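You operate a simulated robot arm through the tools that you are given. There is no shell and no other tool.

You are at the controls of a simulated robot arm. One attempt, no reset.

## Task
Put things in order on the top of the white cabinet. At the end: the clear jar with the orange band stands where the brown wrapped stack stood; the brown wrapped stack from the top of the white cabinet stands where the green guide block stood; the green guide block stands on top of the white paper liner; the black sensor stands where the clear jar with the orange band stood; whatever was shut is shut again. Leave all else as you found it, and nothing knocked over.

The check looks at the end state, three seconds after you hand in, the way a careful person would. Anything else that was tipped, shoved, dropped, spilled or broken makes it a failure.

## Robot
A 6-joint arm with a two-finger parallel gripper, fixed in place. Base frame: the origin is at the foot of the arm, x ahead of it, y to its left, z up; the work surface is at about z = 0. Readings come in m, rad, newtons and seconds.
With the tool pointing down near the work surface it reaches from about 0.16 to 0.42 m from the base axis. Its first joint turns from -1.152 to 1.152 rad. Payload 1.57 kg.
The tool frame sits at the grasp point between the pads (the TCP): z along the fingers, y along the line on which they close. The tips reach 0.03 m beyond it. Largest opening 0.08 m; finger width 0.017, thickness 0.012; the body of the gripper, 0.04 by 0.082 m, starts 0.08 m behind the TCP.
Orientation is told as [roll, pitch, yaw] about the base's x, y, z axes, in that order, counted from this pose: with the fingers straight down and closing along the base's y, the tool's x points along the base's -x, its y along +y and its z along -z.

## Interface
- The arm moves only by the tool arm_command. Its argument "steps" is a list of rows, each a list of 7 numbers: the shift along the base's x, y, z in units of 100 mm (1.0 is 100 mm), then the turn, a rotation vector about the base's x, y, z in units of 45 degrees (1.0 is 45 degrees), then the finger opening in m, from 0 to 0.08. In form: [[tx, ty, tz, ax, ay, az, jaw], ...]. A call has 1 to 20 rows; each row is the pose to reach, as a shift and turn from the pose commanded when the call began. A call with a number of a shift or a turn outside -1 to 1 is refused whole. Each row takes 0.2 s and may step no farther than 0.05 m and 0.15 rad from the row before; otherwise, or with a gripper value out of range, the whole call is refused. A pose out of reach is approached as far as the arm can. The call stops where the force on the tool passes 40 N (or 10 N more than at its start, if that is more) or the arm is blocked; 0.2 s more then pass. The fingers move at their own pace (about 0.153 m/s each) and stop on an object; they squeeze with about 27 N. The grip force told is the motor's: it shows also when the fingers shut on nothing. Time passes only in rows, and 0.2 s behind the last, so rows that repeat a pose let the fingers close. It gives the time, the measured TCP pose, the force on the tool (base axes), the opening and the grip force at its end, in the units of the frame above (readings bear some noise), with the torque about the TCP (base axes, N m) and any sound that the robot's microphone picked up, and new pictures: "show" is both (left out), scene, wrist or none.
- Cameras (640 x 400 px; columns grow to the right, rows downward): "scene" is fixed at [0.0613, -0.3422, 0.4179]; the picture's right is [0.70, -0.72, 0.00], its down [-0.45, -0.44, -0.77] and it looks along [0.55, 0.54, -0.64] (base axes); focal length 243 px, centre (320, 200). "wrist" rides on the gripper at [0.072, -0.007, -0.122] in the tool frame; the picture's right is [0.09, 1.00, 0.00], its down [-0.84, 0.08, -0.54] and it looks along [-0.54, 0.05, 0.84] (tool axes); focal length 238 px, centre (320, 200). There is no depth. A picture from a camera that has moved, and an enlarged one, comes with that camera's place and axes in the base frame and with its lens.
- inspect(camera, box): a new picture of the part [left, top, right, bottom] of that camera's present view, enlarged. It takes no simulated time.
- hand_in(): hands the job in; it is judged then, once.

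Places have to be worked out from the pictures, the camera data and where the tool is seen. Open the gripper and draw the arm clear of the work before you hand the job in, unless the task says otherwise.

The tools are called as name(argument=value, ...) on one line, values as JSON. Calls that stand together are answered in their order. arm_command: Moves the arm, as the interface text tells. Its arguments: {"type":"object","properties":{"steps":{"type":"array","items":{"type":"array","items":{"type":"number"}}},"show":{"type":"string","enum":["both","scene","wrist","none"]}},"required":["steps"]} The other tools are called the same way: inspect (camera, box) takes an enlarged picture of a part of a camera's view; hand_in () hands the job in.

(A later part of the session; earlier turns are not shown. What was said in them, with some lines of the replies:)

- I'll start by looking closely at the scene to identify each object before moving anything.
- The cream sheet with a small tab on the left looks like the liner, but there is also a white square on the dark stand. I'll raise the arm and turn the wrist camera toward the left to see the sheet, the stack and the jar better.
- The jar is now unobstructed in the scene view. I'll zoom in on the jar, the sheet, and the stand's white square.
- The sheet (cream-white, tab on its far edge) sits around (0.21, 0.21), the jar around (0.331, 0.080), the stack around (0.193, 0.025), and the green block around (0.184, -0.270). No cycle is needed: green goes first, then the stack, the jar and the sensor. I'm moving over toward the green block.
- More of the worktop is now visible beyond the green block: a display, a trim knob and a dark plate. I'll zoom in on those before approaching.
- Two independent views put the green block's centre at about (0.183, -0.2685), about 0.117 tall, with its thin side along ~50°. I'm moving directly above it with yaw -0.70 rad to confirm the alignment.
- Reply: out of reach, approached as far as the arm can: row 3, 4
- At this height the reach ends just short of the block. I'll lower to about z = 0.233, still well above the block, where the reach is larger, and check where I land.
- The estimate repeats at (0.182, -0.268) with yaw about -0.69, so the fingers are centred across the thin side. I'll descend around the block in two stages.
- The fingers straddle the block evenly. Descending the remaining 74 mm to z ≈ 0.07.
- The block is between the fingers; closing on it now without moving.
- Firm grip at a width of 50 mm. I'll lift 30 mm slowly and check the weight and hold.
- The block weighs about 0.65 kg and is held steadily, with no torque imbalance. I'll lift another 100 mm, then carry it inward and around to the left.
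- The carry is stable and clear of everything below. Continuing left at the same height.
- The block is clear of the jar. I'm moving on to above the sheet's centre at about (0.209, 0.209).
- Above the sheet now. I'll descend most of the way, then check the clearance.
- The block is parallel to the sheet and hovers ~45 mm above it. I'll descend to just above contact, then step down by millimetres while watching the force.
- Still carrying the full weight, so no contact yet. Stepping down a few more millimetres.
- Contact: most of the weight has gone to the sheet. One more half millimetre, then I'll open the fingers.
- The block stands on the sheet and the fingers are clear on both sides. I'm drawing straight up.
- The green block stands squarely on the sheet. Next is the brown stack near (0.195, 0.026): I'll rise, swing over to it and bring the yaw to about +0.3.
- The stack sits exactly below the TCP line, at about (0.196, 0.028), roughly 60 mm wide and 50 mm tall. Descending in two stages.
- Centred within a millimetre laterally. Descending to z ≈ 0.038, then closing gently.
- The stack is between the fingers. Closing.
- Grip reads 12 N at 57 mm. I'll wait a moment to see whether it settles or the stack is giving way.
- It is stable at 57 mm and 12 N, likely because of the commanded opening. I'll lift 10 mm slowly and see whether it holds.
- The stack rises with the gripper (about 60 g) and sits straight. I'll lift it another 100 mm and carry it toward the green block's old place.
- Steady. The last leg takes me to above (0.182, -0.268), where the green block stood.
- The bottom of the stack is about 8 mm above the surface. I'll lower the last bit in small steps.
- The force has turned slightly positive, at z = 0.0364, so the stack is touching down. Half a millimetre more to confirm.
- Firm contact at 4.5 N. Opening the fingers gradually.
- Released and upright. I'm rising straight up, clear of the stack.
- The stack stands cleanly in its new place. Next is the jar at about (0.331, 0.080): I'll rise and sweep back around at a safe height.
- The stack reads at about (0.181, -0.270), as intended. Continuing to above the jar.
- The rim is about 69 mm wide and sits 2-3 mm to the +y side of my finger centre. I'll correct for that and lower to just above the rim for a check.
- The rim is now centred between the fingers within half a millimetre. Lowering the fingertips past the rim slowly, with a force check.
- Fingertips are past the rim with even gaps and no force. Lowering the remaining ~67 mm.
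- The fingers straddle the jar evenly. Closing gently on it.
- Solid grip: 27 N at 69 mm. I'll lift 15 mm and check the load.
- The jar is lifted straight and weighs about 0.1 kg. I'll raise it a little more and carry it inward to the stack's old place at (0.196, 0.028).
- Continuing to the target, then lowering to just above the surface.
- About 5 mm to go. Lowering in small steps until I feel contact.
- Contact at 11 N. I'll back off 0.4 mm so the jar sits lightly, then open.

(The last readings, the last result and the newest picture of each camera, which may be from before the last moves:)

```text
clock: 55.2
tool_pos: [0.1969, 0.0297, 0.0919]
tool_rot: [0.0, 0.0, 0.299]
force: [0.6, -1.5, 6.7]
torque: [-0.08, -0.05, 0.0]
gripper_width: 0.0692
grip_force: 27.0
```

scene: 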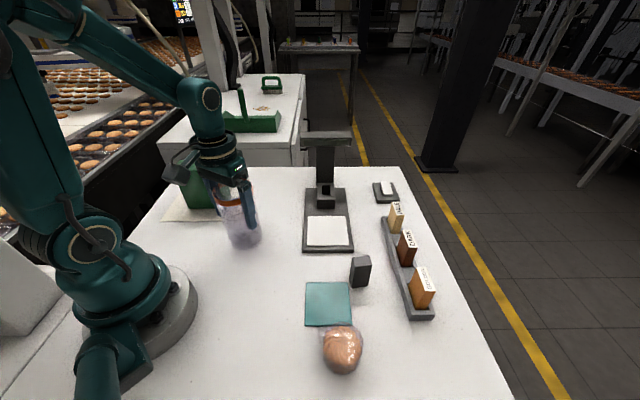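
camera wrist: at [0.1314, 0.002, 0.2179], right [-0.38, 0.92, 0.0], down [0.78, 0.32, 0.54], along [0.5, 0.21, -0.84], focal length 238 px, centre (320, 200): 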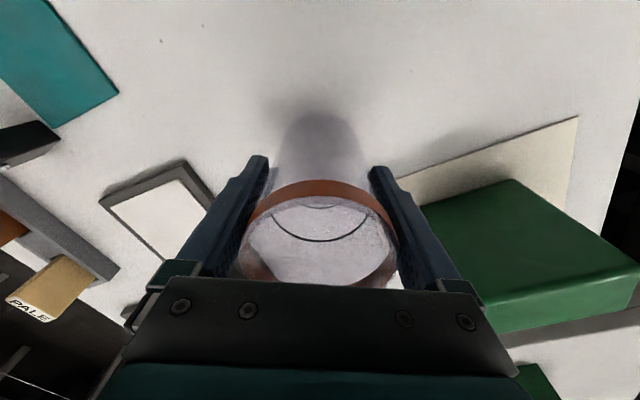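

arm_command(steps=[[0, 0, 0.003, 0, 0, 0, 0.065], [0, 0, 0.003, 0, 0, 0, 0.072], [0, 0, 0.003, 0, 0, 0, 0.08], [0, 0, 0.003, 0, 0, 0, 0.08]], show="both")

inspect(camera="scene", box=[170, 140, 310, 270])

```text
clock: 56.2
tool_pos: [0.1968, 0.0286, 0.0913]
tool_rot: [-0.001, 0.0, 0.297]
force: [0.4, 0.1, 0.8]
torque: [0.04, -0.03, -0.01]
gripper_width: 0.08
grip_force: 0.1
camera wrist: at [0.131, 0.0021, 0.2131], right [-0.38, 0.92, 0.0], down [0.78, 0.32, 0.54], along [0.5, 0.21, -0.84], focal length 238 px, centre (320, 200)
```

scene: 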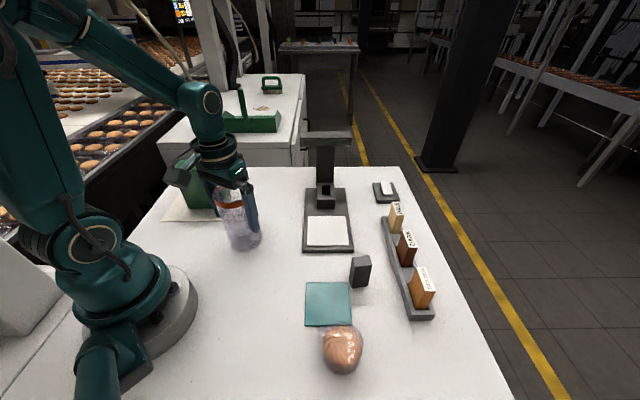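
wrist: 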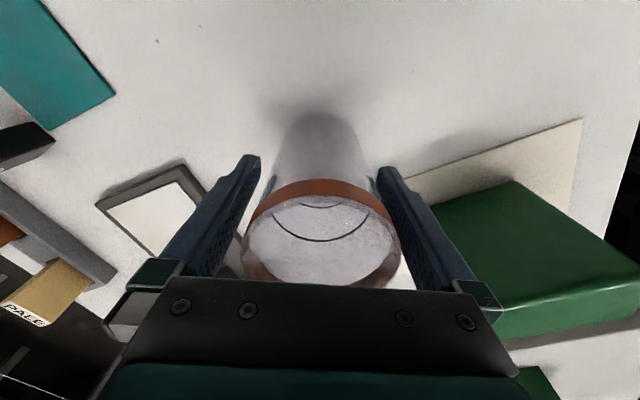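

```text
3.08 times, centred on (240, 205) of scene
camera zoom: at [0.0613, -0.3422, 0.4179], right [0.7, -0.72, 0.0], down [-0.45, -0.44, -0.77], along [0.55, 0.54, -0.64], focal length 749 px, centre (566, 185)
```

zoom: 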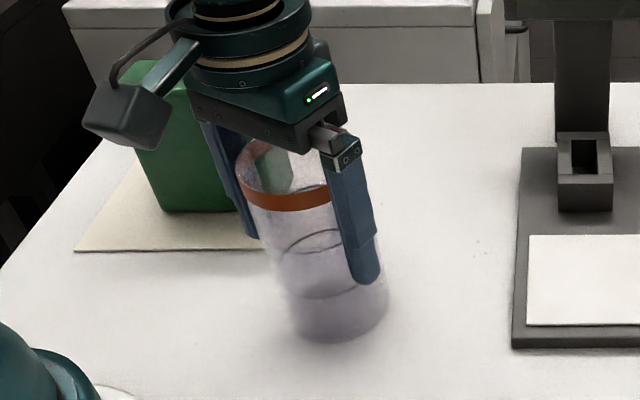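

Released, with the jar upright and centred between the open fingers. Drawing straight up past the rim.

arm_command(steps=[[0, 0, 0.08, 0, 0, 0, 0.08], [0, 0, 0.2, 0, 0, 0, 0.08], [0, 0, 0.35, 0, 0, 0, 0.08], [0, 0, 0.5, 0, 0, 0, 0.08], [0, 0, 0.65, 0, 0, 0, 0.08], [0, 0, 0.82, 0, 0, 0, 0.08], [0, 0, 1.0, 0, 0, 0, 0.08]], show="both")

inspect(camera="scene", box=[170, 140, 310, 270])

```text
clock: 57.8
tool_pos: [0.1963, 0.0295, 0.1939]
tool_rot: [0.0, 0.0, 0.298]
force: [-0.1, 0.3, 0.3]
torque: [0.01, 0.03, -0.02]
gripper_width: 0.08
grip_force: 0.0
camera wrist: at [0.1301, 0.0023, 0.3147], right [-0.38, 0.92, 0.0], down [0.78, 0.32, 0.54], along [0.5, 0.21, -0.84], focal length 238 px, centre (320, 200)
```

scene: 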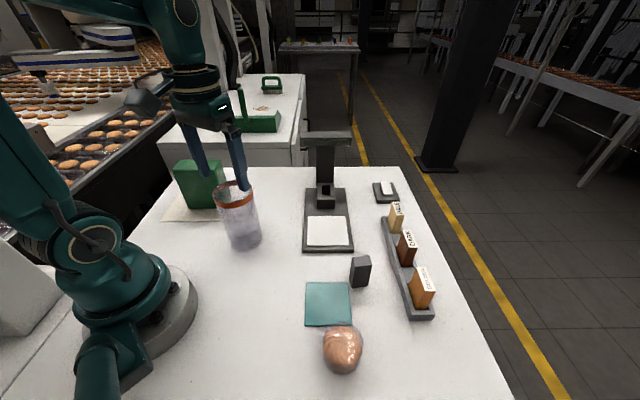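
wrist: 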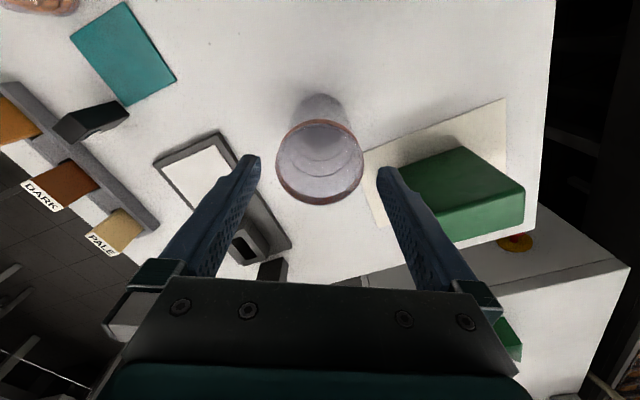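

```text
3.08 times, centred on (240, 205) of scene
camera zoom: at [0.0613, -0.3422, 0.4179], right [0.7, -0.72, 0.0], down [-0.45, -0.44, -0.77], along [0.55, 0.54, -0.64], focal length 749 px, centre (566, 185)
```

zoom: 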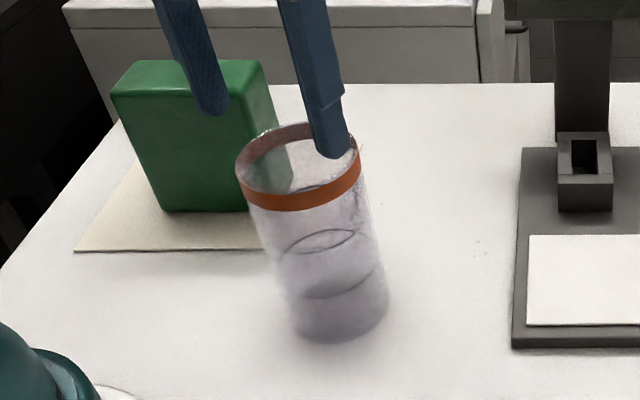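

The jar stands where the stack was. Last is the black sensor near (0.298, -0.213): moving over at a safe height while turning the wrist.

arm_command(steps=[[0, -0.05, 0.15, 0, 0, -0.05, 0.08], [0.07, -0.28, 0.2, 0, 0, -0.2, 0.08], [0.14, -0.52, 0.2, 0, 0, -0.35, 0.08], [0.22, -0.76, 0.2, 0, 0, -0.5, 0.08], [0.3, -1.0, 0.2, 0, 0, -0.6, 0.08]], show="none")

arm_command(steps=[[0.1, -0.25, 0, 0, 0, -0.17, 0.08], [0.2, -0.5, 0, 0, 0, -0.34, 0.08], [0.3, -0.75, 0, 0, 0, -0.51, 0.08], [0.4, -1.0, 0, 0, 0, -0.67, 0.08]], show="both")

inspect(camera="wrist", box=[220, 40, 420, 240])

```text
clock: 59.0
tool_pos: [0.2265, -0.071, 0.2122]
tool_rot: [-0.001, -0.001, -0.175]
force: [0.3, -0.3, -0.6]
torque: [0.01, 0.02, 0.02]
gripper_width: 0.08
grip_force: 0.1
```

```text
clock: 60.0
tool_pos: [0.2671, -0.173, 0.2133]
tool_rot: [0.001, -0.002, -0.702]
force: [-0.4, 0.2, -0.7]
torque: [0.0, 0.03, -0.01]
gripper_width: 0.0802
grip_force: 0.2
camera wrist: at [0.2086, -0.1305, 0.333], right [0.57, 0.82, 0.0], down [0.69, -0.48, 0.54], along [0.44, -0.31, -0.84], focal length 238 px, centre (320, 200)
```

scene: 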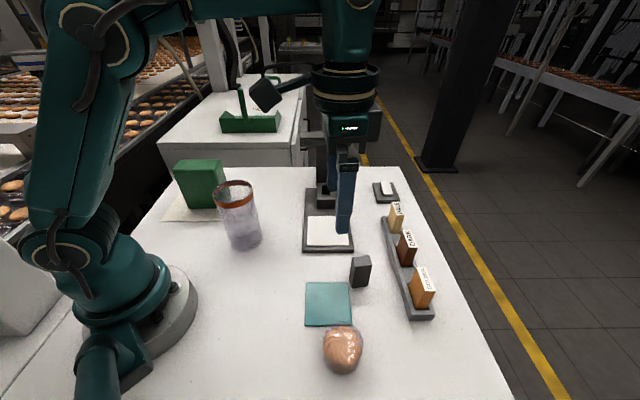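
wrist: 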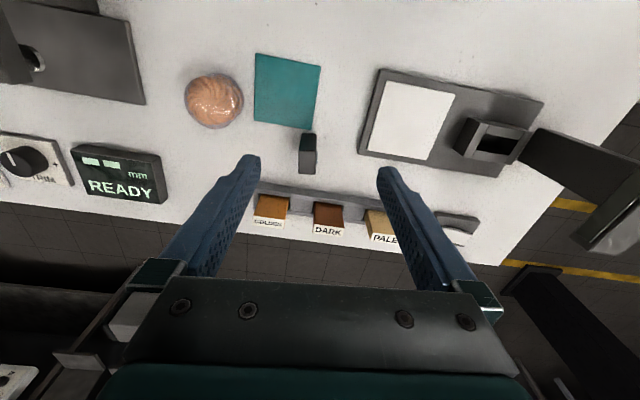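

```text
2.00 times, centred on (320, 140) of wrist
camera zoom: at [0.2086, -0.1305, 0.333], right [0.57, 0.82, 0.0], down [0.69, -0.48, 0.54], along [0.44, -0.31, -0.84], focal length 477 px, centre (320, 320)
```

zoom: 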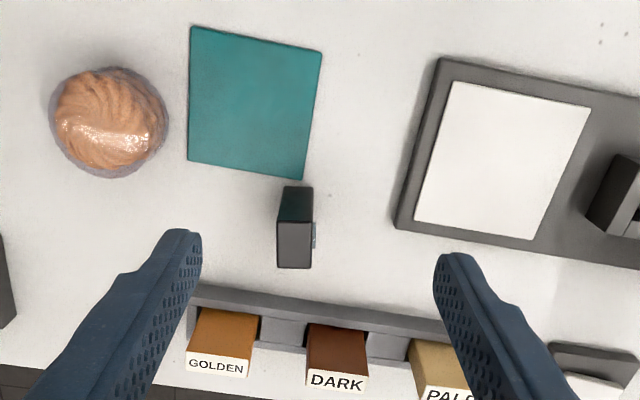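

The sensor measures roughly 20 × 30 × 66 mm, centred near (0.297, -0.212), and its thin side lines up with the fingers. Moving above it and lowering to z ≈ 0.14 for a check.

arm_command(steps=[[0.05, -0.07, -0.2, 0, 0, 0, 0.07], [0.12, -0.16, -0.4, 0, 0, 0, 0.06], [0.21, -0.28, -0.6, 0, 0, 0, 0.06], [0.293, -0.393, -0.73, 0, 0, 0, 0.06]], show="both")

inspect(camera="wrist", box=[220, 50, 420, 250])

```text
clock: 61.0
tool_pos: [0.2967, -0.2106, 0.1396]
tool_rot: [-0.001, -0.001, -0.698]
force: [-0.9, -0.8, -0.3]
torque: [0.01, 0.01, 0.01]
gripper_width: 0.0601
grip_force: 0.0
camera wrist: at [0.2376, -0.1691, 0.2597], right [0.57, 0.82, 0.0], down [0.69, -0.48, 0.54], along [0.45, -0.31, -0.84], focal length 238 px, centre (320, 200)
```

scene: 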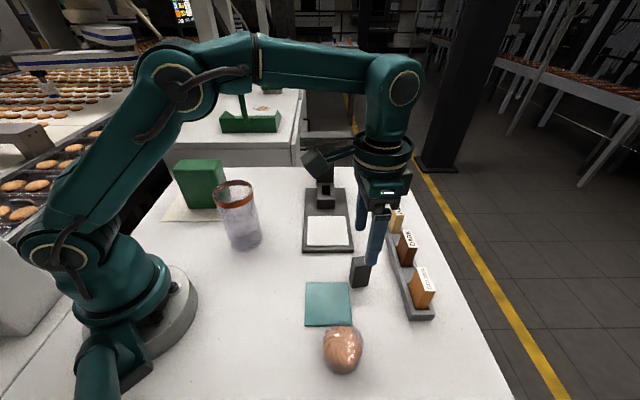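
wrist: 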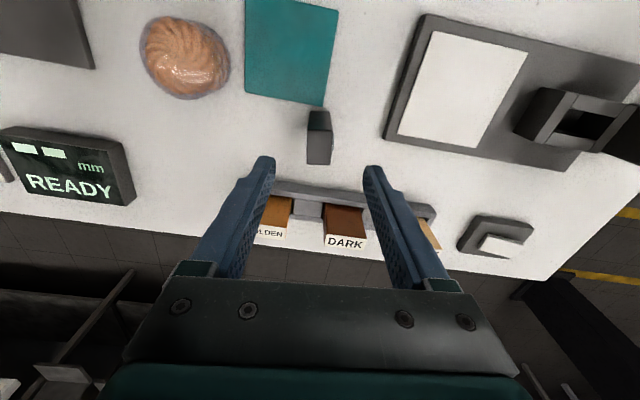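

```text
2.00 times, centred on (320, 150) of wrist
camera zoom: at [0.2376, -0.1691, 0.2597], right [0.57, 0.82, 0.0], down [0.69, -0.48, 0.54], along [0.45, -0.31, -0.84], focal length 477 px, centre (320, 300)
```

zoom: 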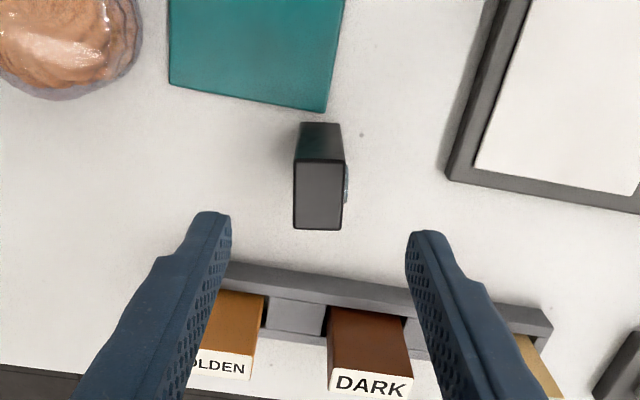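

A small round lens sits on the sensor's +y_tool side, so I'd rather grip the other pair of faces. I'll rotate the wrist 90° in place, well above the sensor, before descending.

arm_command(steps=[[0, 0, 0, 0, 0, 0.17, 0.06], [0, 0, 0, 0, 0, 0.34, 0.06], [0, 0, 0, 0, 0, 0.51, 0.06], [0, 0, 0, 0, 0, 0.68, 0.06], [0, 0, 0, 0, 0, 0.85, 0.06], [0, 0, 0, 0, 0, 1.0, 0.06]], show="none")

arm_command(steps=[[0, 0, 0, 0, 0, 0.17, 0.06], [0, 0, 0, 0, 0, 0.34, 0.06], [0, 0, 0, 0, 0, 0.51, 0.06], [0, 0, 0, 0, 0, 0.68, 0.06], [0, 0, 0, 0, 0, 0.85, 0.06], [0, 0, 0, 0, 0, 1.0, 0.06]], show="both")

inspect(camera="wrist", box=[220, 50, 420, 250])

```text
clock: 62.4
tool_pos: [0.2973, -0.21, 0.14]
tool_rot: [0.0, 0.002, 0.089]
force: [1.1, 0.1, 0.0]
torque: [0.0, -0.03, 0.0]
gripper_width: 0.0601
grip_force: 0.1
```

```text
clock: 63.8
tool_pos: [0.2976, -0.2092, 0.1416]
tool_rot: [-0.001, -0.001, 0.874]
force: [-0.6, 0.1, 0.1]
torque: [-0.05, 0.02, 0.0]
gripper_width: 0.0601
grip_force: 0.0
camera wrist: at [0.2563, -0.269, 0.261], right [-0.82, 0.57, 0.0], down [0.48, 0.69, 0.54], along [0.31, 0.45, -0.84], focal length 238 px, centre (320, 200)
```

scene: 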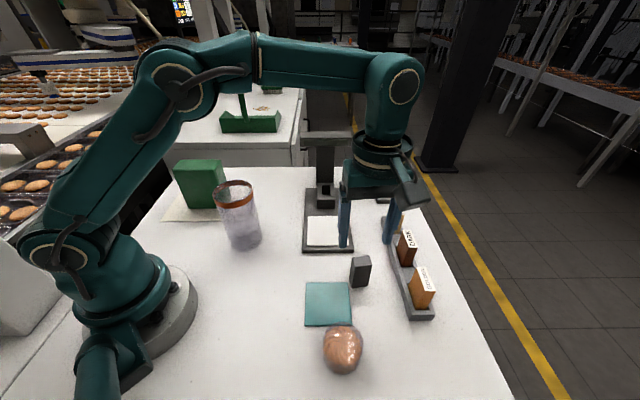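
wrist: 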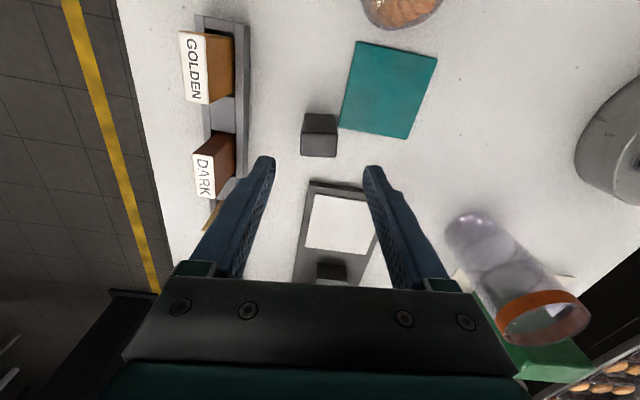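

```text
2.00 times, centred on (320, 150) of wrist
camera zoom: at [0.2563, -0.269, 0.261], right [-0.82, 0.57, 0.0], down [0.48, 0.69, 0.54], along [0.31, 0.45, -0.84], focal length 477 px, centre (320, 300)
```

zoom: 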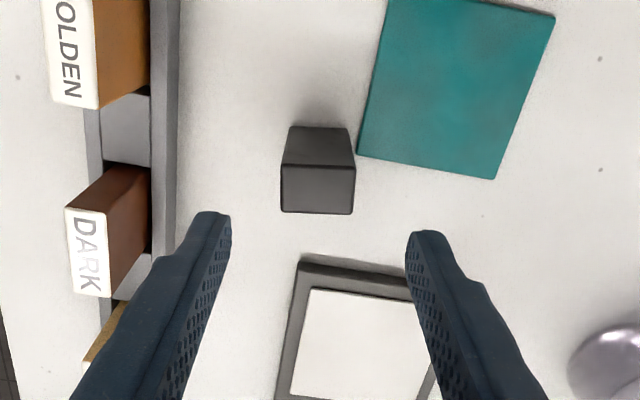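

Top face now reads ~31 × 20 mm, aligned within about 3°. I'll trim the position and yaw slightly and descend halfway.

arm_command(steps=[[0, -0.02, -0.12, 0, 0, 0.03, 0.06], [0, -0.02, -0.25, 0, 0, 0.057, 0.06], [0, -0.02, -0.38, 0, 0, 0.057, 0.06], [0, -0.02, -0.5, 0, 0, 0.057, 0.06]], show="both")

inspect(camera="wrist", box=[220, 70, 420, 270])

```text
clock: 64.8
tool_pos: [0.2954, -0.2127, 0.0887]
tool_rot: [0.0, 0.0, 0.916]
force: [0.1, -0.6, 0.2]
torque: [-0.03, 0.02, -0.02]
gripper_width: 0.0602
grip_force: 0.0
camera wrist: at [0.2584, -0.2731, 0.2094], right [-0.85, 0.53, 0.0], down [0.45, 0.71, 0.54], along [0.29, 0.46, -0.84], focal length 238 px, centre (320, 200)
```

scene: 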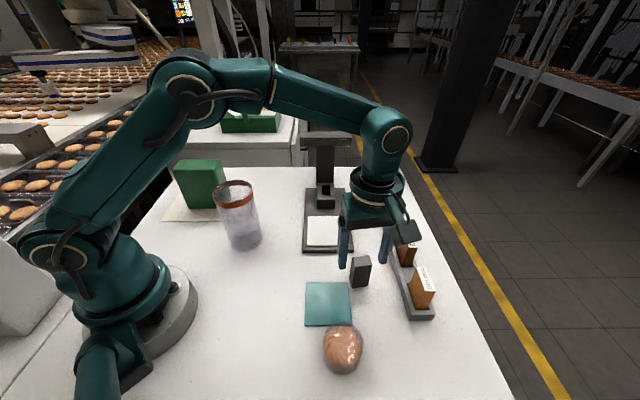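
wrist: 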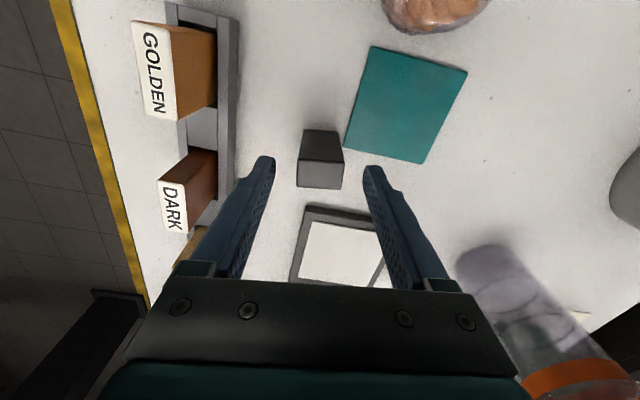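

```text
2.00 times, centred on (320, 170) of wrist
camera zoom: at [0.2584, -0.2731, 0.2094], right [-0.85, 0.53, 0.0], down [0.45, 0.71, 0.54], along [0.29, 0.46, -0.84], focal length 477 px, centre (320, 260)
```

zoom: 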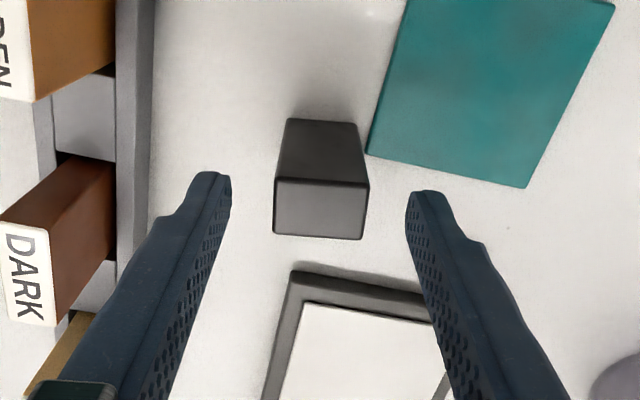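

Aligned within a millimetre and a degree. Descending the last 45 mm, then closing.

arm_command(steps=[[0, 0, -0.12, 0, 0, 0, 0.06], [0, 0, -0.24, 0, 0, 0, 0.06], [0, 0, -0.36, 0, 0, 0, 0.06], [0, 0, -0.45, 0, 0, 0, 0.06], [0, 0, -0.45, 0, 0, 0, 0.06]], show="both")

```text
clock: 66.0
tool_pos: [0.2965, -0.2124, 0.0439]
tool_rot: [0.002, 0.0, 0.916]
force: [0.4, -0.3, -0.1]
torque: [-0.01, 0.02, -0.02]
gripper_width: 0.0603
grip_force: 0.0
camera wrist: at [0.2586, -0.2729, 0.1644], right [-0.85, 0.53, 0.0], down [0.45, 0.71, 0.54], along [0.29, 0.46, -0.84], focal length 238 px, centre (320, 200)
```

scene: 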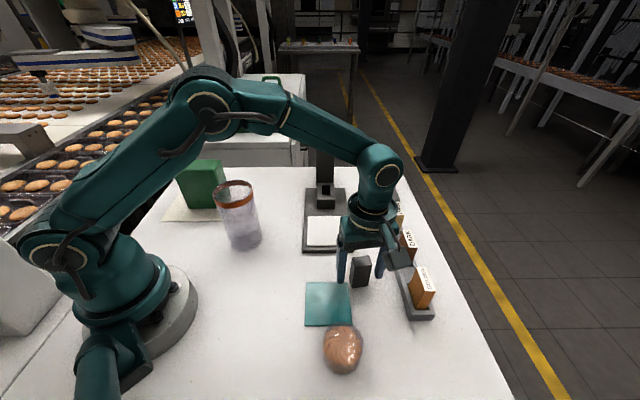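
wrist: 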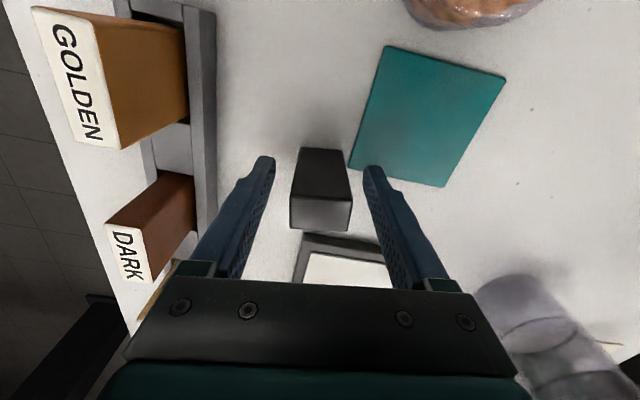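

The sensor is between the fingers. Closing.

arm_command(steps=[[0, 0, 0, 0, 0, 0, 0.035], [0, 0, 0, 0, 0, 0, 0.015], [0, 0, 0, 0, 0, 0, 0.015], [0, 0, 0, 0, 0, 0, 0.015]], show="none")

arm_command(steps=[[0, 0, 0.02, 0, 0, 0, 0.015], [0, 0, 0.05, 0, 0, 0, 0.015], [0, 0, 0.1, 0, 0, 0, 0.015], [0, 0, 0.15, 0, 0, 0, 0.015], [0, 0, 0.15, 0, 0, 0, 0.015]], show="both")

```text
clock: 67.0
tool_pos: [0.2963, -0.2122, 0.0453]
tool_rot: [0.0, -0.001, 0.916]
force: [0.1, 0.5, 0.8]
torque: [-0.02, -0.01, 0.01]
gripper_width: 0.0315
grip_force: 27.1
```

```text
clock: 68.2
tool_pos: [0.2978, -0.2137, 0.059]
tool_rot: [-0.001, 0.001, 0.915]
force: [0.3, -0.1, -1.1]
torque: [0.03, 0.04, 0.04]
gripper_width: 0.031
grip_force: 27.4
camera wrist: at [0.2592, -0.2733, 0.1797], right [-0.85, 0.53, 0.0], down [0.45, 0.71, 0.54], along [0.29, 0.46, -0.84], focal length 238 px, centre (320, 200)
```

scene: 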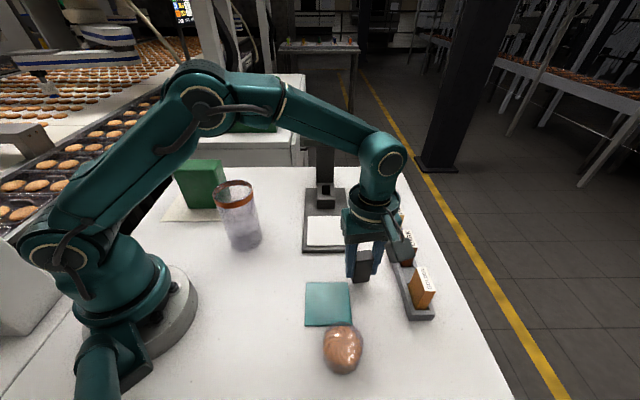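
wrist: 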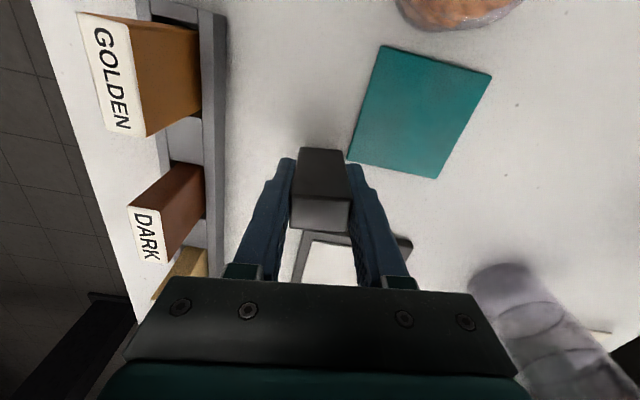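

The sensor is held upright at 31 mm. I'll lift 100 mm, then carry it at height to where the jar originally stood, (0.331, 0.081).

arm_command(steps=[[0, 0, 0.2, 0, 0, 0, 0.015], [0, 0, 0.4, 0, 0, 0, 0.015], [0, 0, 0.6, 0, 0, 0, 0.015], [0, 0, 0.8, 0, 0, 0, 0.015], [0, 0, 1.0, 0, 0, 0, 0.015]], show="none")

arm_command(steps=[[0, 0.2, 0.04, 0, 0, 0, 0.015], [0, 0.4, 0.08, 0, 0, 0, 0.015], [0, 0.6, 0.12, 0, 0, 0, 0.015], [0, 0.8, 0.15, 0, 0, 0, 0.015], [0, 1.0, 0.15, 0, 0, 0, 0.015]], show="scene")

```text
clock: 69.4
tool_pos: [0.2982, -0.2117, 0.1605]
tool_rot: [0.0, 0.0, 0.917]
force: [0.6, 0.5, -1.5]
torque: [-0.01, -0.01, 0.0]
gripper_width: 0.0313
grip_force: 27.5
```

```text
clock: 70.6
tool_pos: [0.2965, -0.1123, 0.1756]
tool_rot: [-0.001, 0.0, 0.915]
force: [-0.9, -0.4, 0.0]
torque: [-0.01, 0.02, 0.02]
gripper_width: 0.0314
grip_force: 26.7
```

scene: 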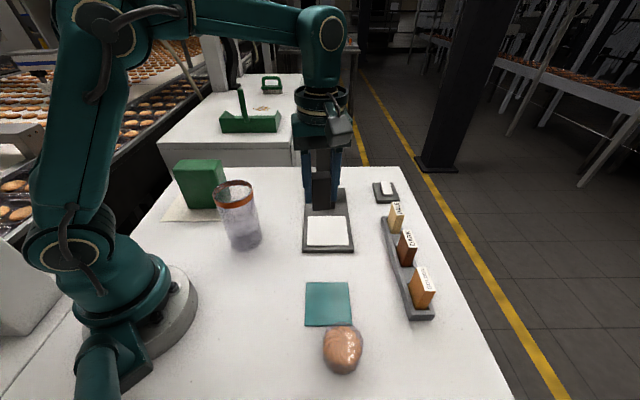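

Clear of the stand. Continuing toward the jar's former place.

arm_command(steps=[[0.01, 0.2, 0, 0, 0, 0, 0.015], [0.03, 0.4, 0, 0, 0, 0, 0.015], [0.05, 0.6, 0, 0, 0, 0, 0.015], [0.08, 0.8, 0, 0, 0, 0, 0.015], [0.11, 1.0, 0, 0, 0, 0, 0.015]], show="none")

arm_command(steps=[[0.04, 0.19, 0, 0, 0, 0, 0.015], [0.09, 0.38, 0, 0, 0, 0, 0.015], [0.14, 0.57, 0, 0, 0, 0, 0.015], [0.19, 0.76, 0, 0, 0, 0, 0.015], [0.235, 0.935, 0, 0, 0, 0, 0.015]], show="both")

```text
clock: 71.8
tool_pos: [0.3074, -0.014, 0.1756]
tool_rot: [0.0, 0.0, 0.917]
force: [0.0, -0.4, -0.7]
torque: [0.01, -0.01, -0.01]
gripper_width: 0.0316
grip_force: 27.3
```

```text
clock: 73.0
tool_pos: [0.3304, 0.0823, 0.1743]
tool_rot: [0.0, 0.0, 0.917]
force: [-0.1, -1.2, -0.4]
torque: [-0.01, 0.0, 0.02]
gripper_width: 0.0311
grip_force: 26.8
camera wrist: at [0.293, 0.0222, 0.2953], right [-0.85, 0.53, 0.0], down [0.45, 0.71, 0.54], along [0.29, 0.46, -0.84], focal length 238 px, centre (320, 200)
```

scene: 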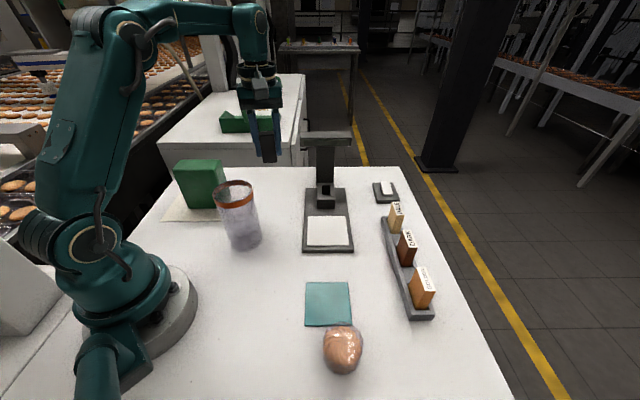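
wrist: 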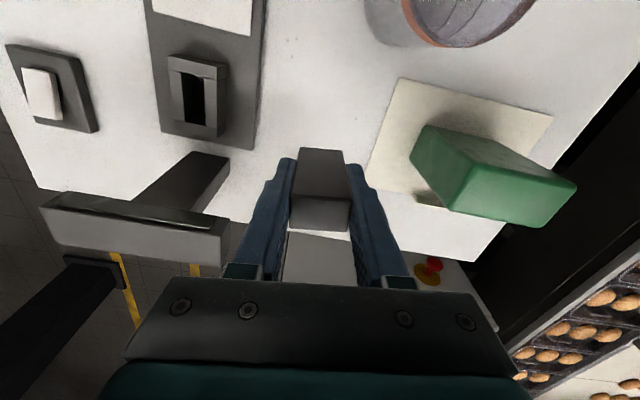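

I'm above the target: TCP is about (0.331, 0.081), and the stand's overhead bar is ~0.1 m away. Descending.

arm_command(steps=[[0, 0, -0.2, 0, 0, 0, 0.015], [0, 0, -0.4, 0, 0, 0, 0.015], [0, 0, -0.6, 0, 0, 0, 0.015], [0, 0, -0.8, 0, 0, 0, 0.015], [0, 0, -1.0, 0, 0, 0, 0.015]], show="both")

arm_command(steps=[[0, 0, -0.1, 0, 0, 0, 0.015], [0, 0, -0.2, 0, 0, 0, 0.015], [0, 0, -0.26, 0, 0, 0, 0.015]], show="both")

```text
clock: 74.2
tool_pos: [0.3314, 0.0811, 0.0745]
tool_rot: [-0.001, -0.001, 0.917]
force: [0.3, -0.1, -1.1]
torque: [-0.02, -0.05, 0.02]
gripper_width: 0.0313
grip_force: 26.8
camera wrist: at [0.2939, 0.0211, 0.1939], right [-0.85, 0.53, 0.0], down [0.45, 0.71, 0.54], along [0.29, 0.46, -0.84], focal length 238 px, centre (320, 200)
```

scene: 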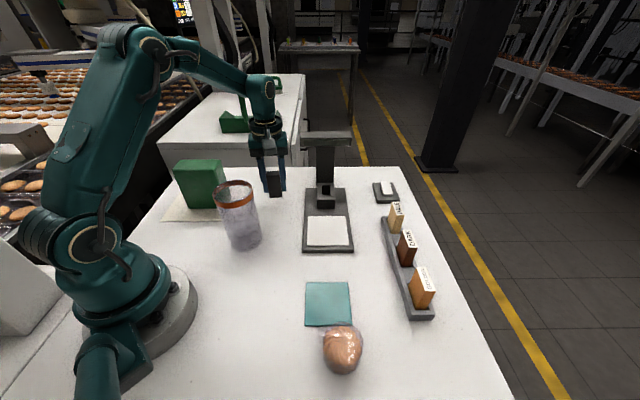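
wrist: 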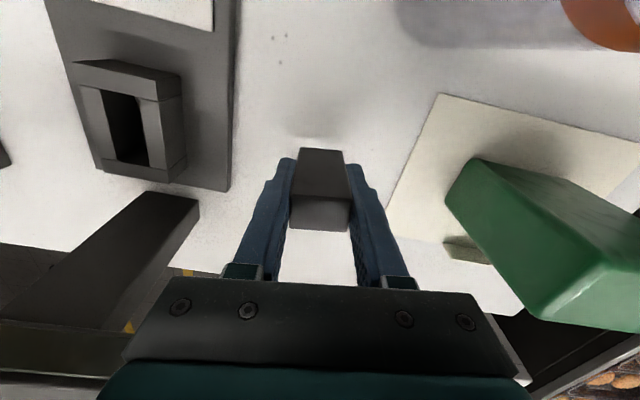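

```text
clock: 75.0
tool_pos: [0.3326, 0.0808, 0.0484]
tool_rot: [0.001, -0.002, 0.915]
force: [-0.7, -0.7, -0.1]
torque: [-0.03, 0.02, -0.04]
gripper_width: 0.0312
grip_force: 27.1
camera wrist: at [0.2936, 0.0202, 0.1686], right [-0.85, 0.53, 0.0], down [0.45, 0.71, 0.54], along [0.29, 0.46, -0.84], focal length 238 px, centre (320, 200)
```

scene: 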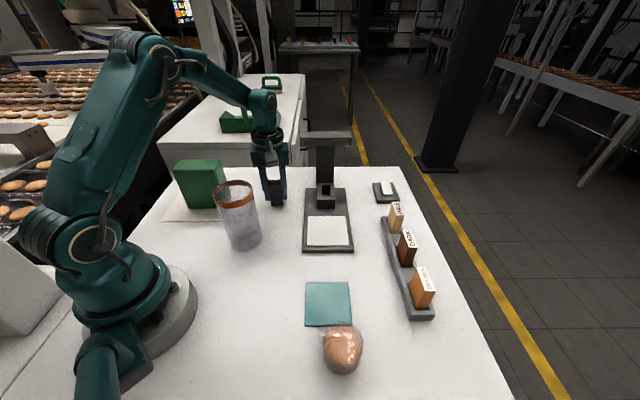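
wrist: 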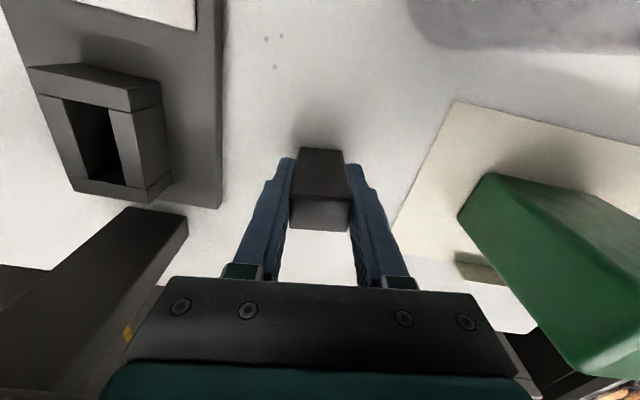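

About 4 mm to go. Stepping down in small increments.

arm_command(steps=[[0, 0, -0.01, 0, 0, 0, 0.015], [0, 0, -0.02, 0, 0, 0, 0.015], [0, 0, -0.03, 0, 0, 0, 0.015]], show="none")

arm_command(steps=[[0, 0, -0.006, 0, 0, 0, 0.015]], show="none")

```text
clock: 75.8
tool_pos: [0.3316, 0.0809, 0.0455]
tool_rot: [0.001, 0.0, 0.916]
force: [0.2, 0.2, -1.0]
torque: [0.0, 0.0, 0.01]
gripper_width: 0.0309
grip_force: 26.5
```

```text
clock: 76.2
tool_pos: [0.331, 0.08, 0.0444]
tool_rot: [0.0, -0.001, 0.917]
force: [0.0, 1.3, 0.0]
torque: [0.01, 0.01, 0.02]
gripper_width: 0.0313
grip_force: 27.1
```

arm_command(steps=[[0, 0, -0.005, 0, 0, 0, 0.015]], show="none")

```text
clock: 76.6
tool_pos: [0.3315, 0.081, 0.0441]
tool_rot: [0.001, 0.0, 0.916]
force: [0.0, 1.0, 0.7]
torque: [0.03, 0.0, 0.04]
gripper_width: 0.0313
grip_force: 26.4
```

arm_command(steps=[[0, 0, -0.005, 0, 0, 0, 0.015]], show="none")

```text
clock: 77.0
tool_pos: [0.3315, 0.0815, 0.0443]
tool_rot: [0.0, 0.0, 0.917]
force: [-1.0, -1.7, 4.6]
torque: [-0.09, 0.05, 0.03]
gripper_width: 0.0312
grip_force: 27.1
```

Contact at about 5 N, so the sensor is on the surface. Opening the fingers gradually.

arm_command(steps=[[0, 0, 0, 0, 0, 0, 0.035], [0, 0, 0, 0, 0, 0, 0.045], [0, 0, 0, 0, 0, 0, 0.055], [0, 0, 0, 0, 0, 0, 0.055]], show="both")

```text
clock: 78.0
tool_pos: [0.3314, 0.0811, 0.0438]
tool_rot: [0.001, -0.002, 0.917]
force: [1.0, -0.6, 0.0]
torque: [0.0, 0.01, -0.02]
gripper_width: 0.0549
grip_force: 0.0
camera wrist: at [0.2931, 0.0203, 0.1642], right [-0.85, 0.53, 0.0], down [0.45, 0.71, 0.54], along [0.29, 0.46, -0.84], focal length 238 px, centre (320, 200)
```

scene: 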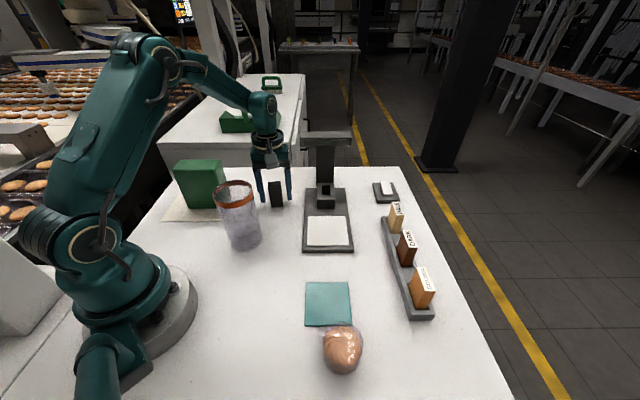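
wrist: 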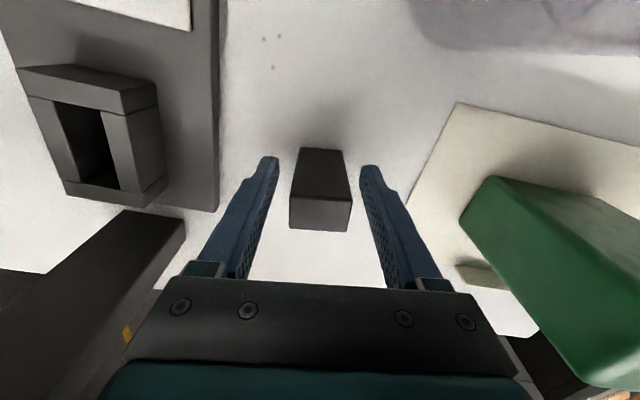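

The sensor stands freely between the open fingers. Drawing straight up and away.

arm_command(steps=[[0, 0, 0.12, 0, 0, 0, 0.055], [0, 0, 0.3, 0, 0, 0, 0.055], [0, 0, 0.5, 0, 0, 0, 0.055], [0, 0, 0.75, 0, 0, 0, 0.055], [0, 0, 1.0, 0, 0, 0, 0.055]], show="none")

arm_command(steps=[[-0.05, -0.1, 0.25, 0, 0, -0.12, 0.06], [-0.15, -0.3, 0.5, 0, 0, -0.27, 0.06], [-0.25, -0.53, 0.6, 0, 0, -0.42, 0.06], [-0.35, -0.76, 0.6, 0, 0, -0.57, 0.06], [-0.45, -1.0, 0.6, 0, 0, -0.7, 0.06]], show="both")

inspect(camera="scene", box=[150, 130, 310, 260])

inspect(camera="scene", box=[280, 170, 450, 390])

```text
clock: 79.2
tool_pos: [0.3306, 0.0809, 0.1453]
tool_rot: [0.0, 0.0, 0.916]
force: [-0.5, 0.4, -0.5]
torque: [-0.03, 0.01, -0.03]
gripper_width: 0.0548
grip_force: 0.0
```

```text
clock: 80.4
tool_pos: [0.2855, -0.0186, 0.2055]
tool_rot: [0.0, -0.002, 0.367]
force: [0.1, -0.5, 0.2]
torque: [-0.02, 0.04, 0.02]
gripper_width: 0.0601
grip_force: 0.0
camera wrist: at [0.221, -0.0503, 0.3254], right [-0.44, 0.9, 0.0], down [0.75, 0.37, 0.54], along [0.49, 0.24, -0.84], focal length 238 px, centre (320, 200)
```

scene: 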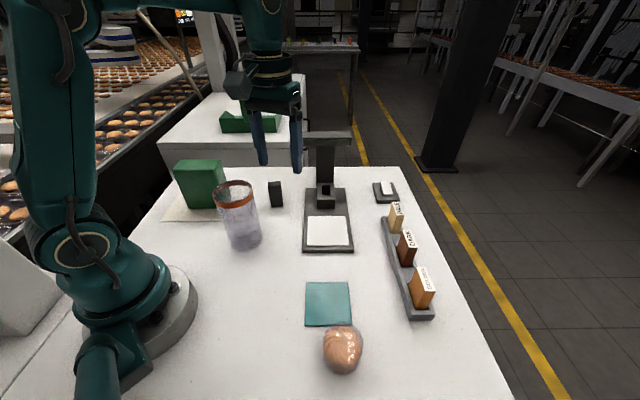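
wrist: 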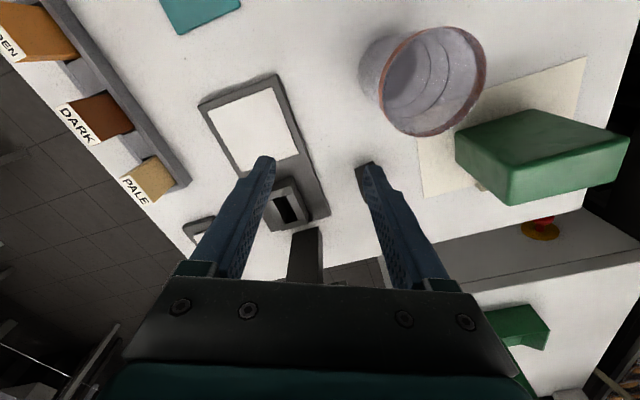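

```text
3.08 times, centred on (230, 195) of scene
camera zoom: at [0.0613, -0.3422, 0.4179], right [0.7, -0.72, 0.0], down [-0.45, -0.44, -0.77], along [0.55, 0.54, -0.64], focal length 749 px, centre (597, 215)
```

zoom: 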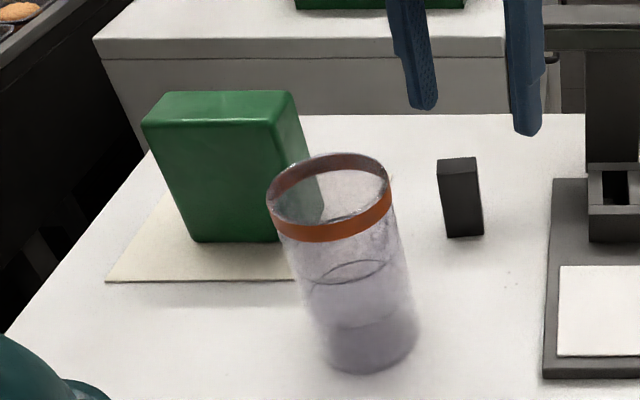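

```text
1.82 times, centred on (365, 280) of scene
camera zoom: at [0.0613, -0.3422, 0.4179], right [0.7, -0.72, 0.0], down [-0.45, -0.44, -0.77], along [0.55, 0.54, -0.64], focal length 442 px, centre (238, 54)
```

zoom: 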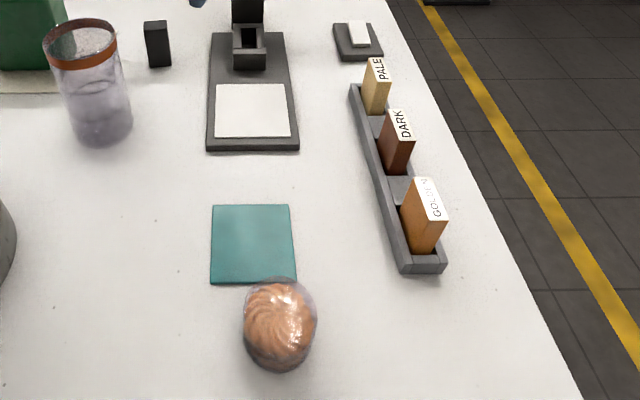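

All four pieces stand where intended. Before finishing, I'll look once more at the sheet and the stand's white square to be sure of the liner, and check the far equipment for disturbance.

inspect(camera="wrist", box=[380, 20, 640, 220])

inspect(camera="wrist", box=[180, 50, 340, 250])

inspect(camera="scene", box=[295, 180, 365, 260])

```text
2.00 times, centred on (510, 120) of wrist
camera zoom: at [0.221, -0.0503, 0.3254], right [-0.44, 0.9, 0.0], down [0.75, 0.37, 0.54], along [0.49, 0.24, -0.84], focal length 477 px, centre (-60, 360)
```

zoom: 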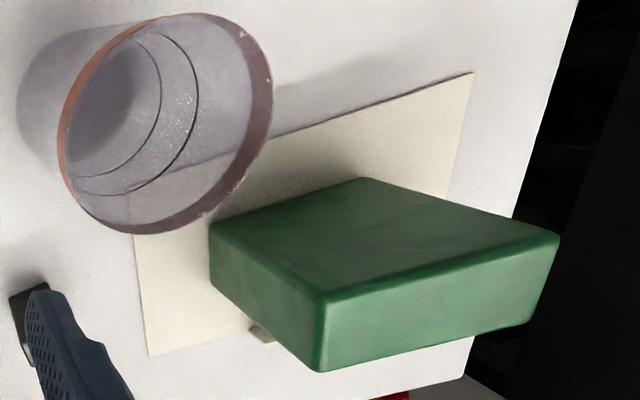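

```text
2.00 times, centred on (260, 150) of wrist
camera zoom: at [0.221, -0.0503, 0.3254], right [-0.44, 0.9, 0.0], down [0.75, 0.37, 0.54], along [0.49, 0.24, -0.84], focal length 477 px, centre (440, 300)
```

zoom: 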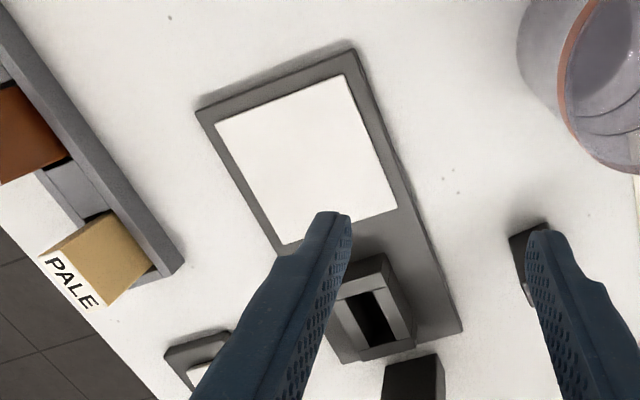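

```text
5.00 times, centred on (330, 220) of scene
camera zoom: at [0.0613, -0.3422, 0.4179], right [0.7, -0.72, 0.0], down [-0.45, -0.44, -0.77], along [0.55, 0.54, -0.64], focal length 1217 px, centre (270, 100)
```

zoom: 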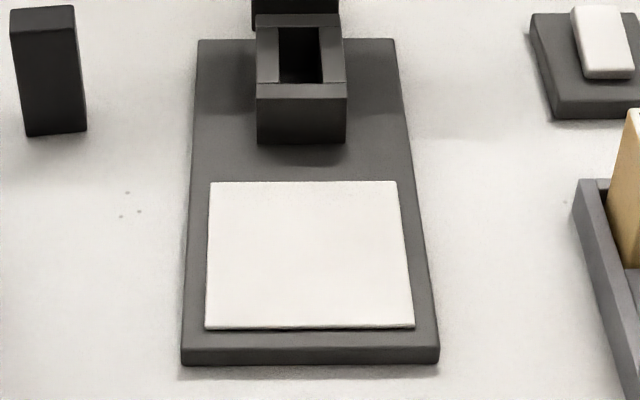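

The white square is a solid tile fixed in the reader stand, while the cream-white sheet with its folded tab is the paper liner, now carrying the green block. I'll return the arm to its starting pose, clear of everything, with the gripper open.

arm_command(steps=[[-0.03, -0.13, 0.05, 0, 0, -0.12, 0.07], [-0.07, -0.26, 0.1, 0, 0, -0.24, 0.08], [-0.1, -0.39, 0.16, 0, 0, -0.36, 0.08], [-0.135, -0.52, 0.21, 0, 0, -0.467, 0.08], [-0.135, -0.52, 0.21, 0, 0, -0.467, 0.08]], show="both")

inspect(camera="scene", box=[150, 140, 310, 260])

inspect(camera="wrist", box=[0, 0, 320, 200])

```text
clock: 81.6
tool_pos: [0.273, -0.07, 0.2245]
tool_rot: [0.0, 0.0, 0.0]
force: [-1.4, -0.6, -0.6]
torque: [-0.03, 0.0, 0.0]
gripper_width: 0.08
grip_force: 0.0
camera wrist: at [0.2015, -0.0765, 0.3456], right [-0.09, 1.0, 0.0], down [0.84, 0.08, 0.54], along [0.54, 0.05, -0.84], focal length 238 px, centre (320, 200)
```

scene: 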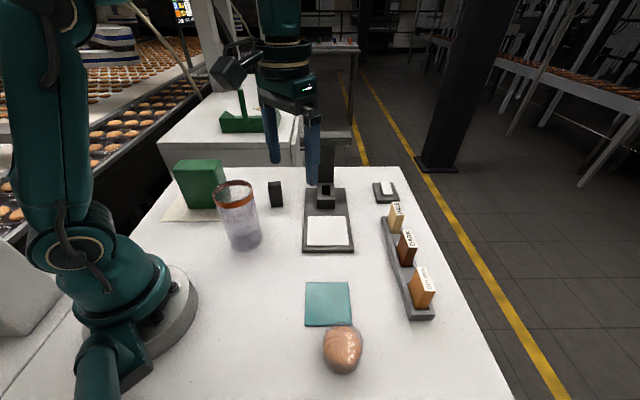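
wrist: 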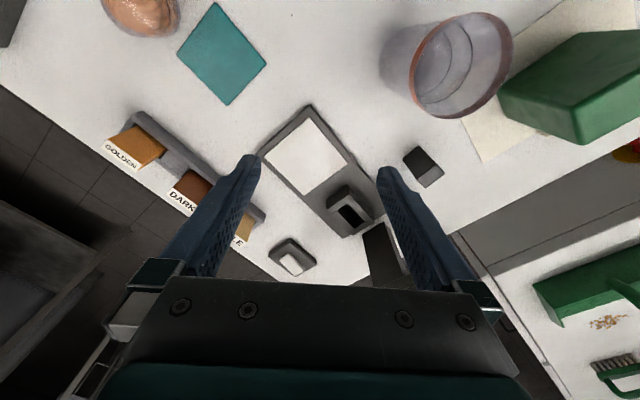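

```text
3.33 times, centred on (230, 200) of scene
camera zoom: at [0.0613, -0.3422, 0.4179], right [0.7, -0.72, 0.0], down [-0.45, -0.44, -0.77], along [0.55, 0.54, -0.64], focal length 811 px, centre (620, 200)
```

zoom: 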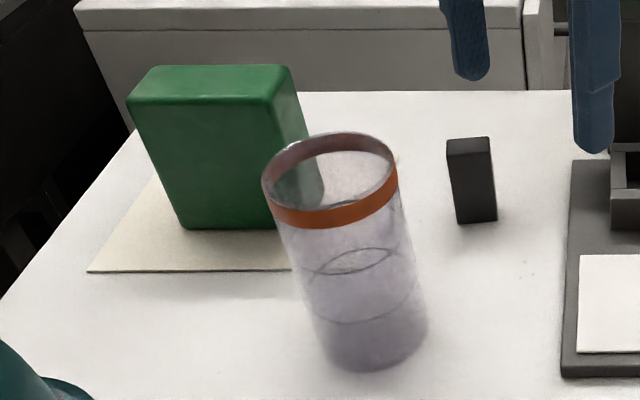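

```text
2.00 times, centred on (160, 100) of wrist
camera zoom: at [0.2015, -0.0765, 0.3456], right [-0.09, 1.0, 0.0], down [0.84, 0.08, 0.54], along [0.54, 0.05, -0.84], focal length 477 px, centre (640, 400)
```

zoom: 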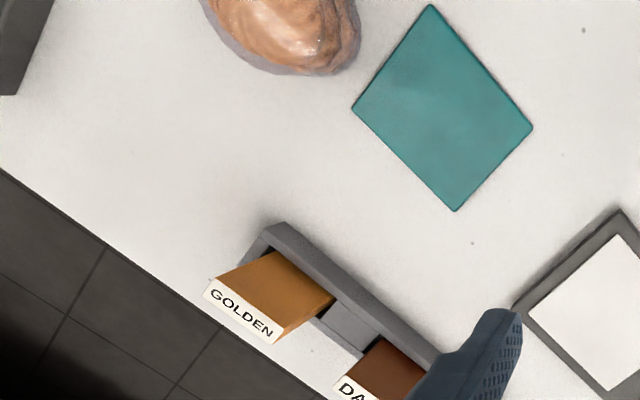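

The newest pictures show all four pieces upright in their places: jar where the stack was, stack where the green block was, green block on the liner, sensor where the jar was. The pad, rack, stand and liner have not moved, and the arm is clear with the gripper open, so I'm handing in.

hand_in()

```text
The job is handed in.
```

I moved all four pieces on the white cabinet and handed the job in. I haven't seen the check's result. The last pictures before hand-in showed:

| Piece | Where it is now |
|---|---|
| Clear jar with the orange band | Where the brown wrapped stack stood, upright |
| Brown wrapped stack | Where the green guide block stood, upright |
| Green guide block | Near the middle of the liner |
| Black sensor | Where the jar stood, upright and turned the same way as before |

- **Liner:** I took the cream-white sheet with the folded tab to be the white paper liner. The other white square is a solid tile fixed in the dark stand. If the liner meant that tile, the green block is in the wrong place.
- **Shut things:** I opened nothing, and the jar had no lid, so there was nothing to shut again.
- **Everything else:** The sheet, teal pad, colour rack and stand looked unmoved. I didn't look again at the gauge and its display beyond the green block's old place after the moves, but the arm stayed clear of them.

The arm ended back at its starting pose with the gripper open.
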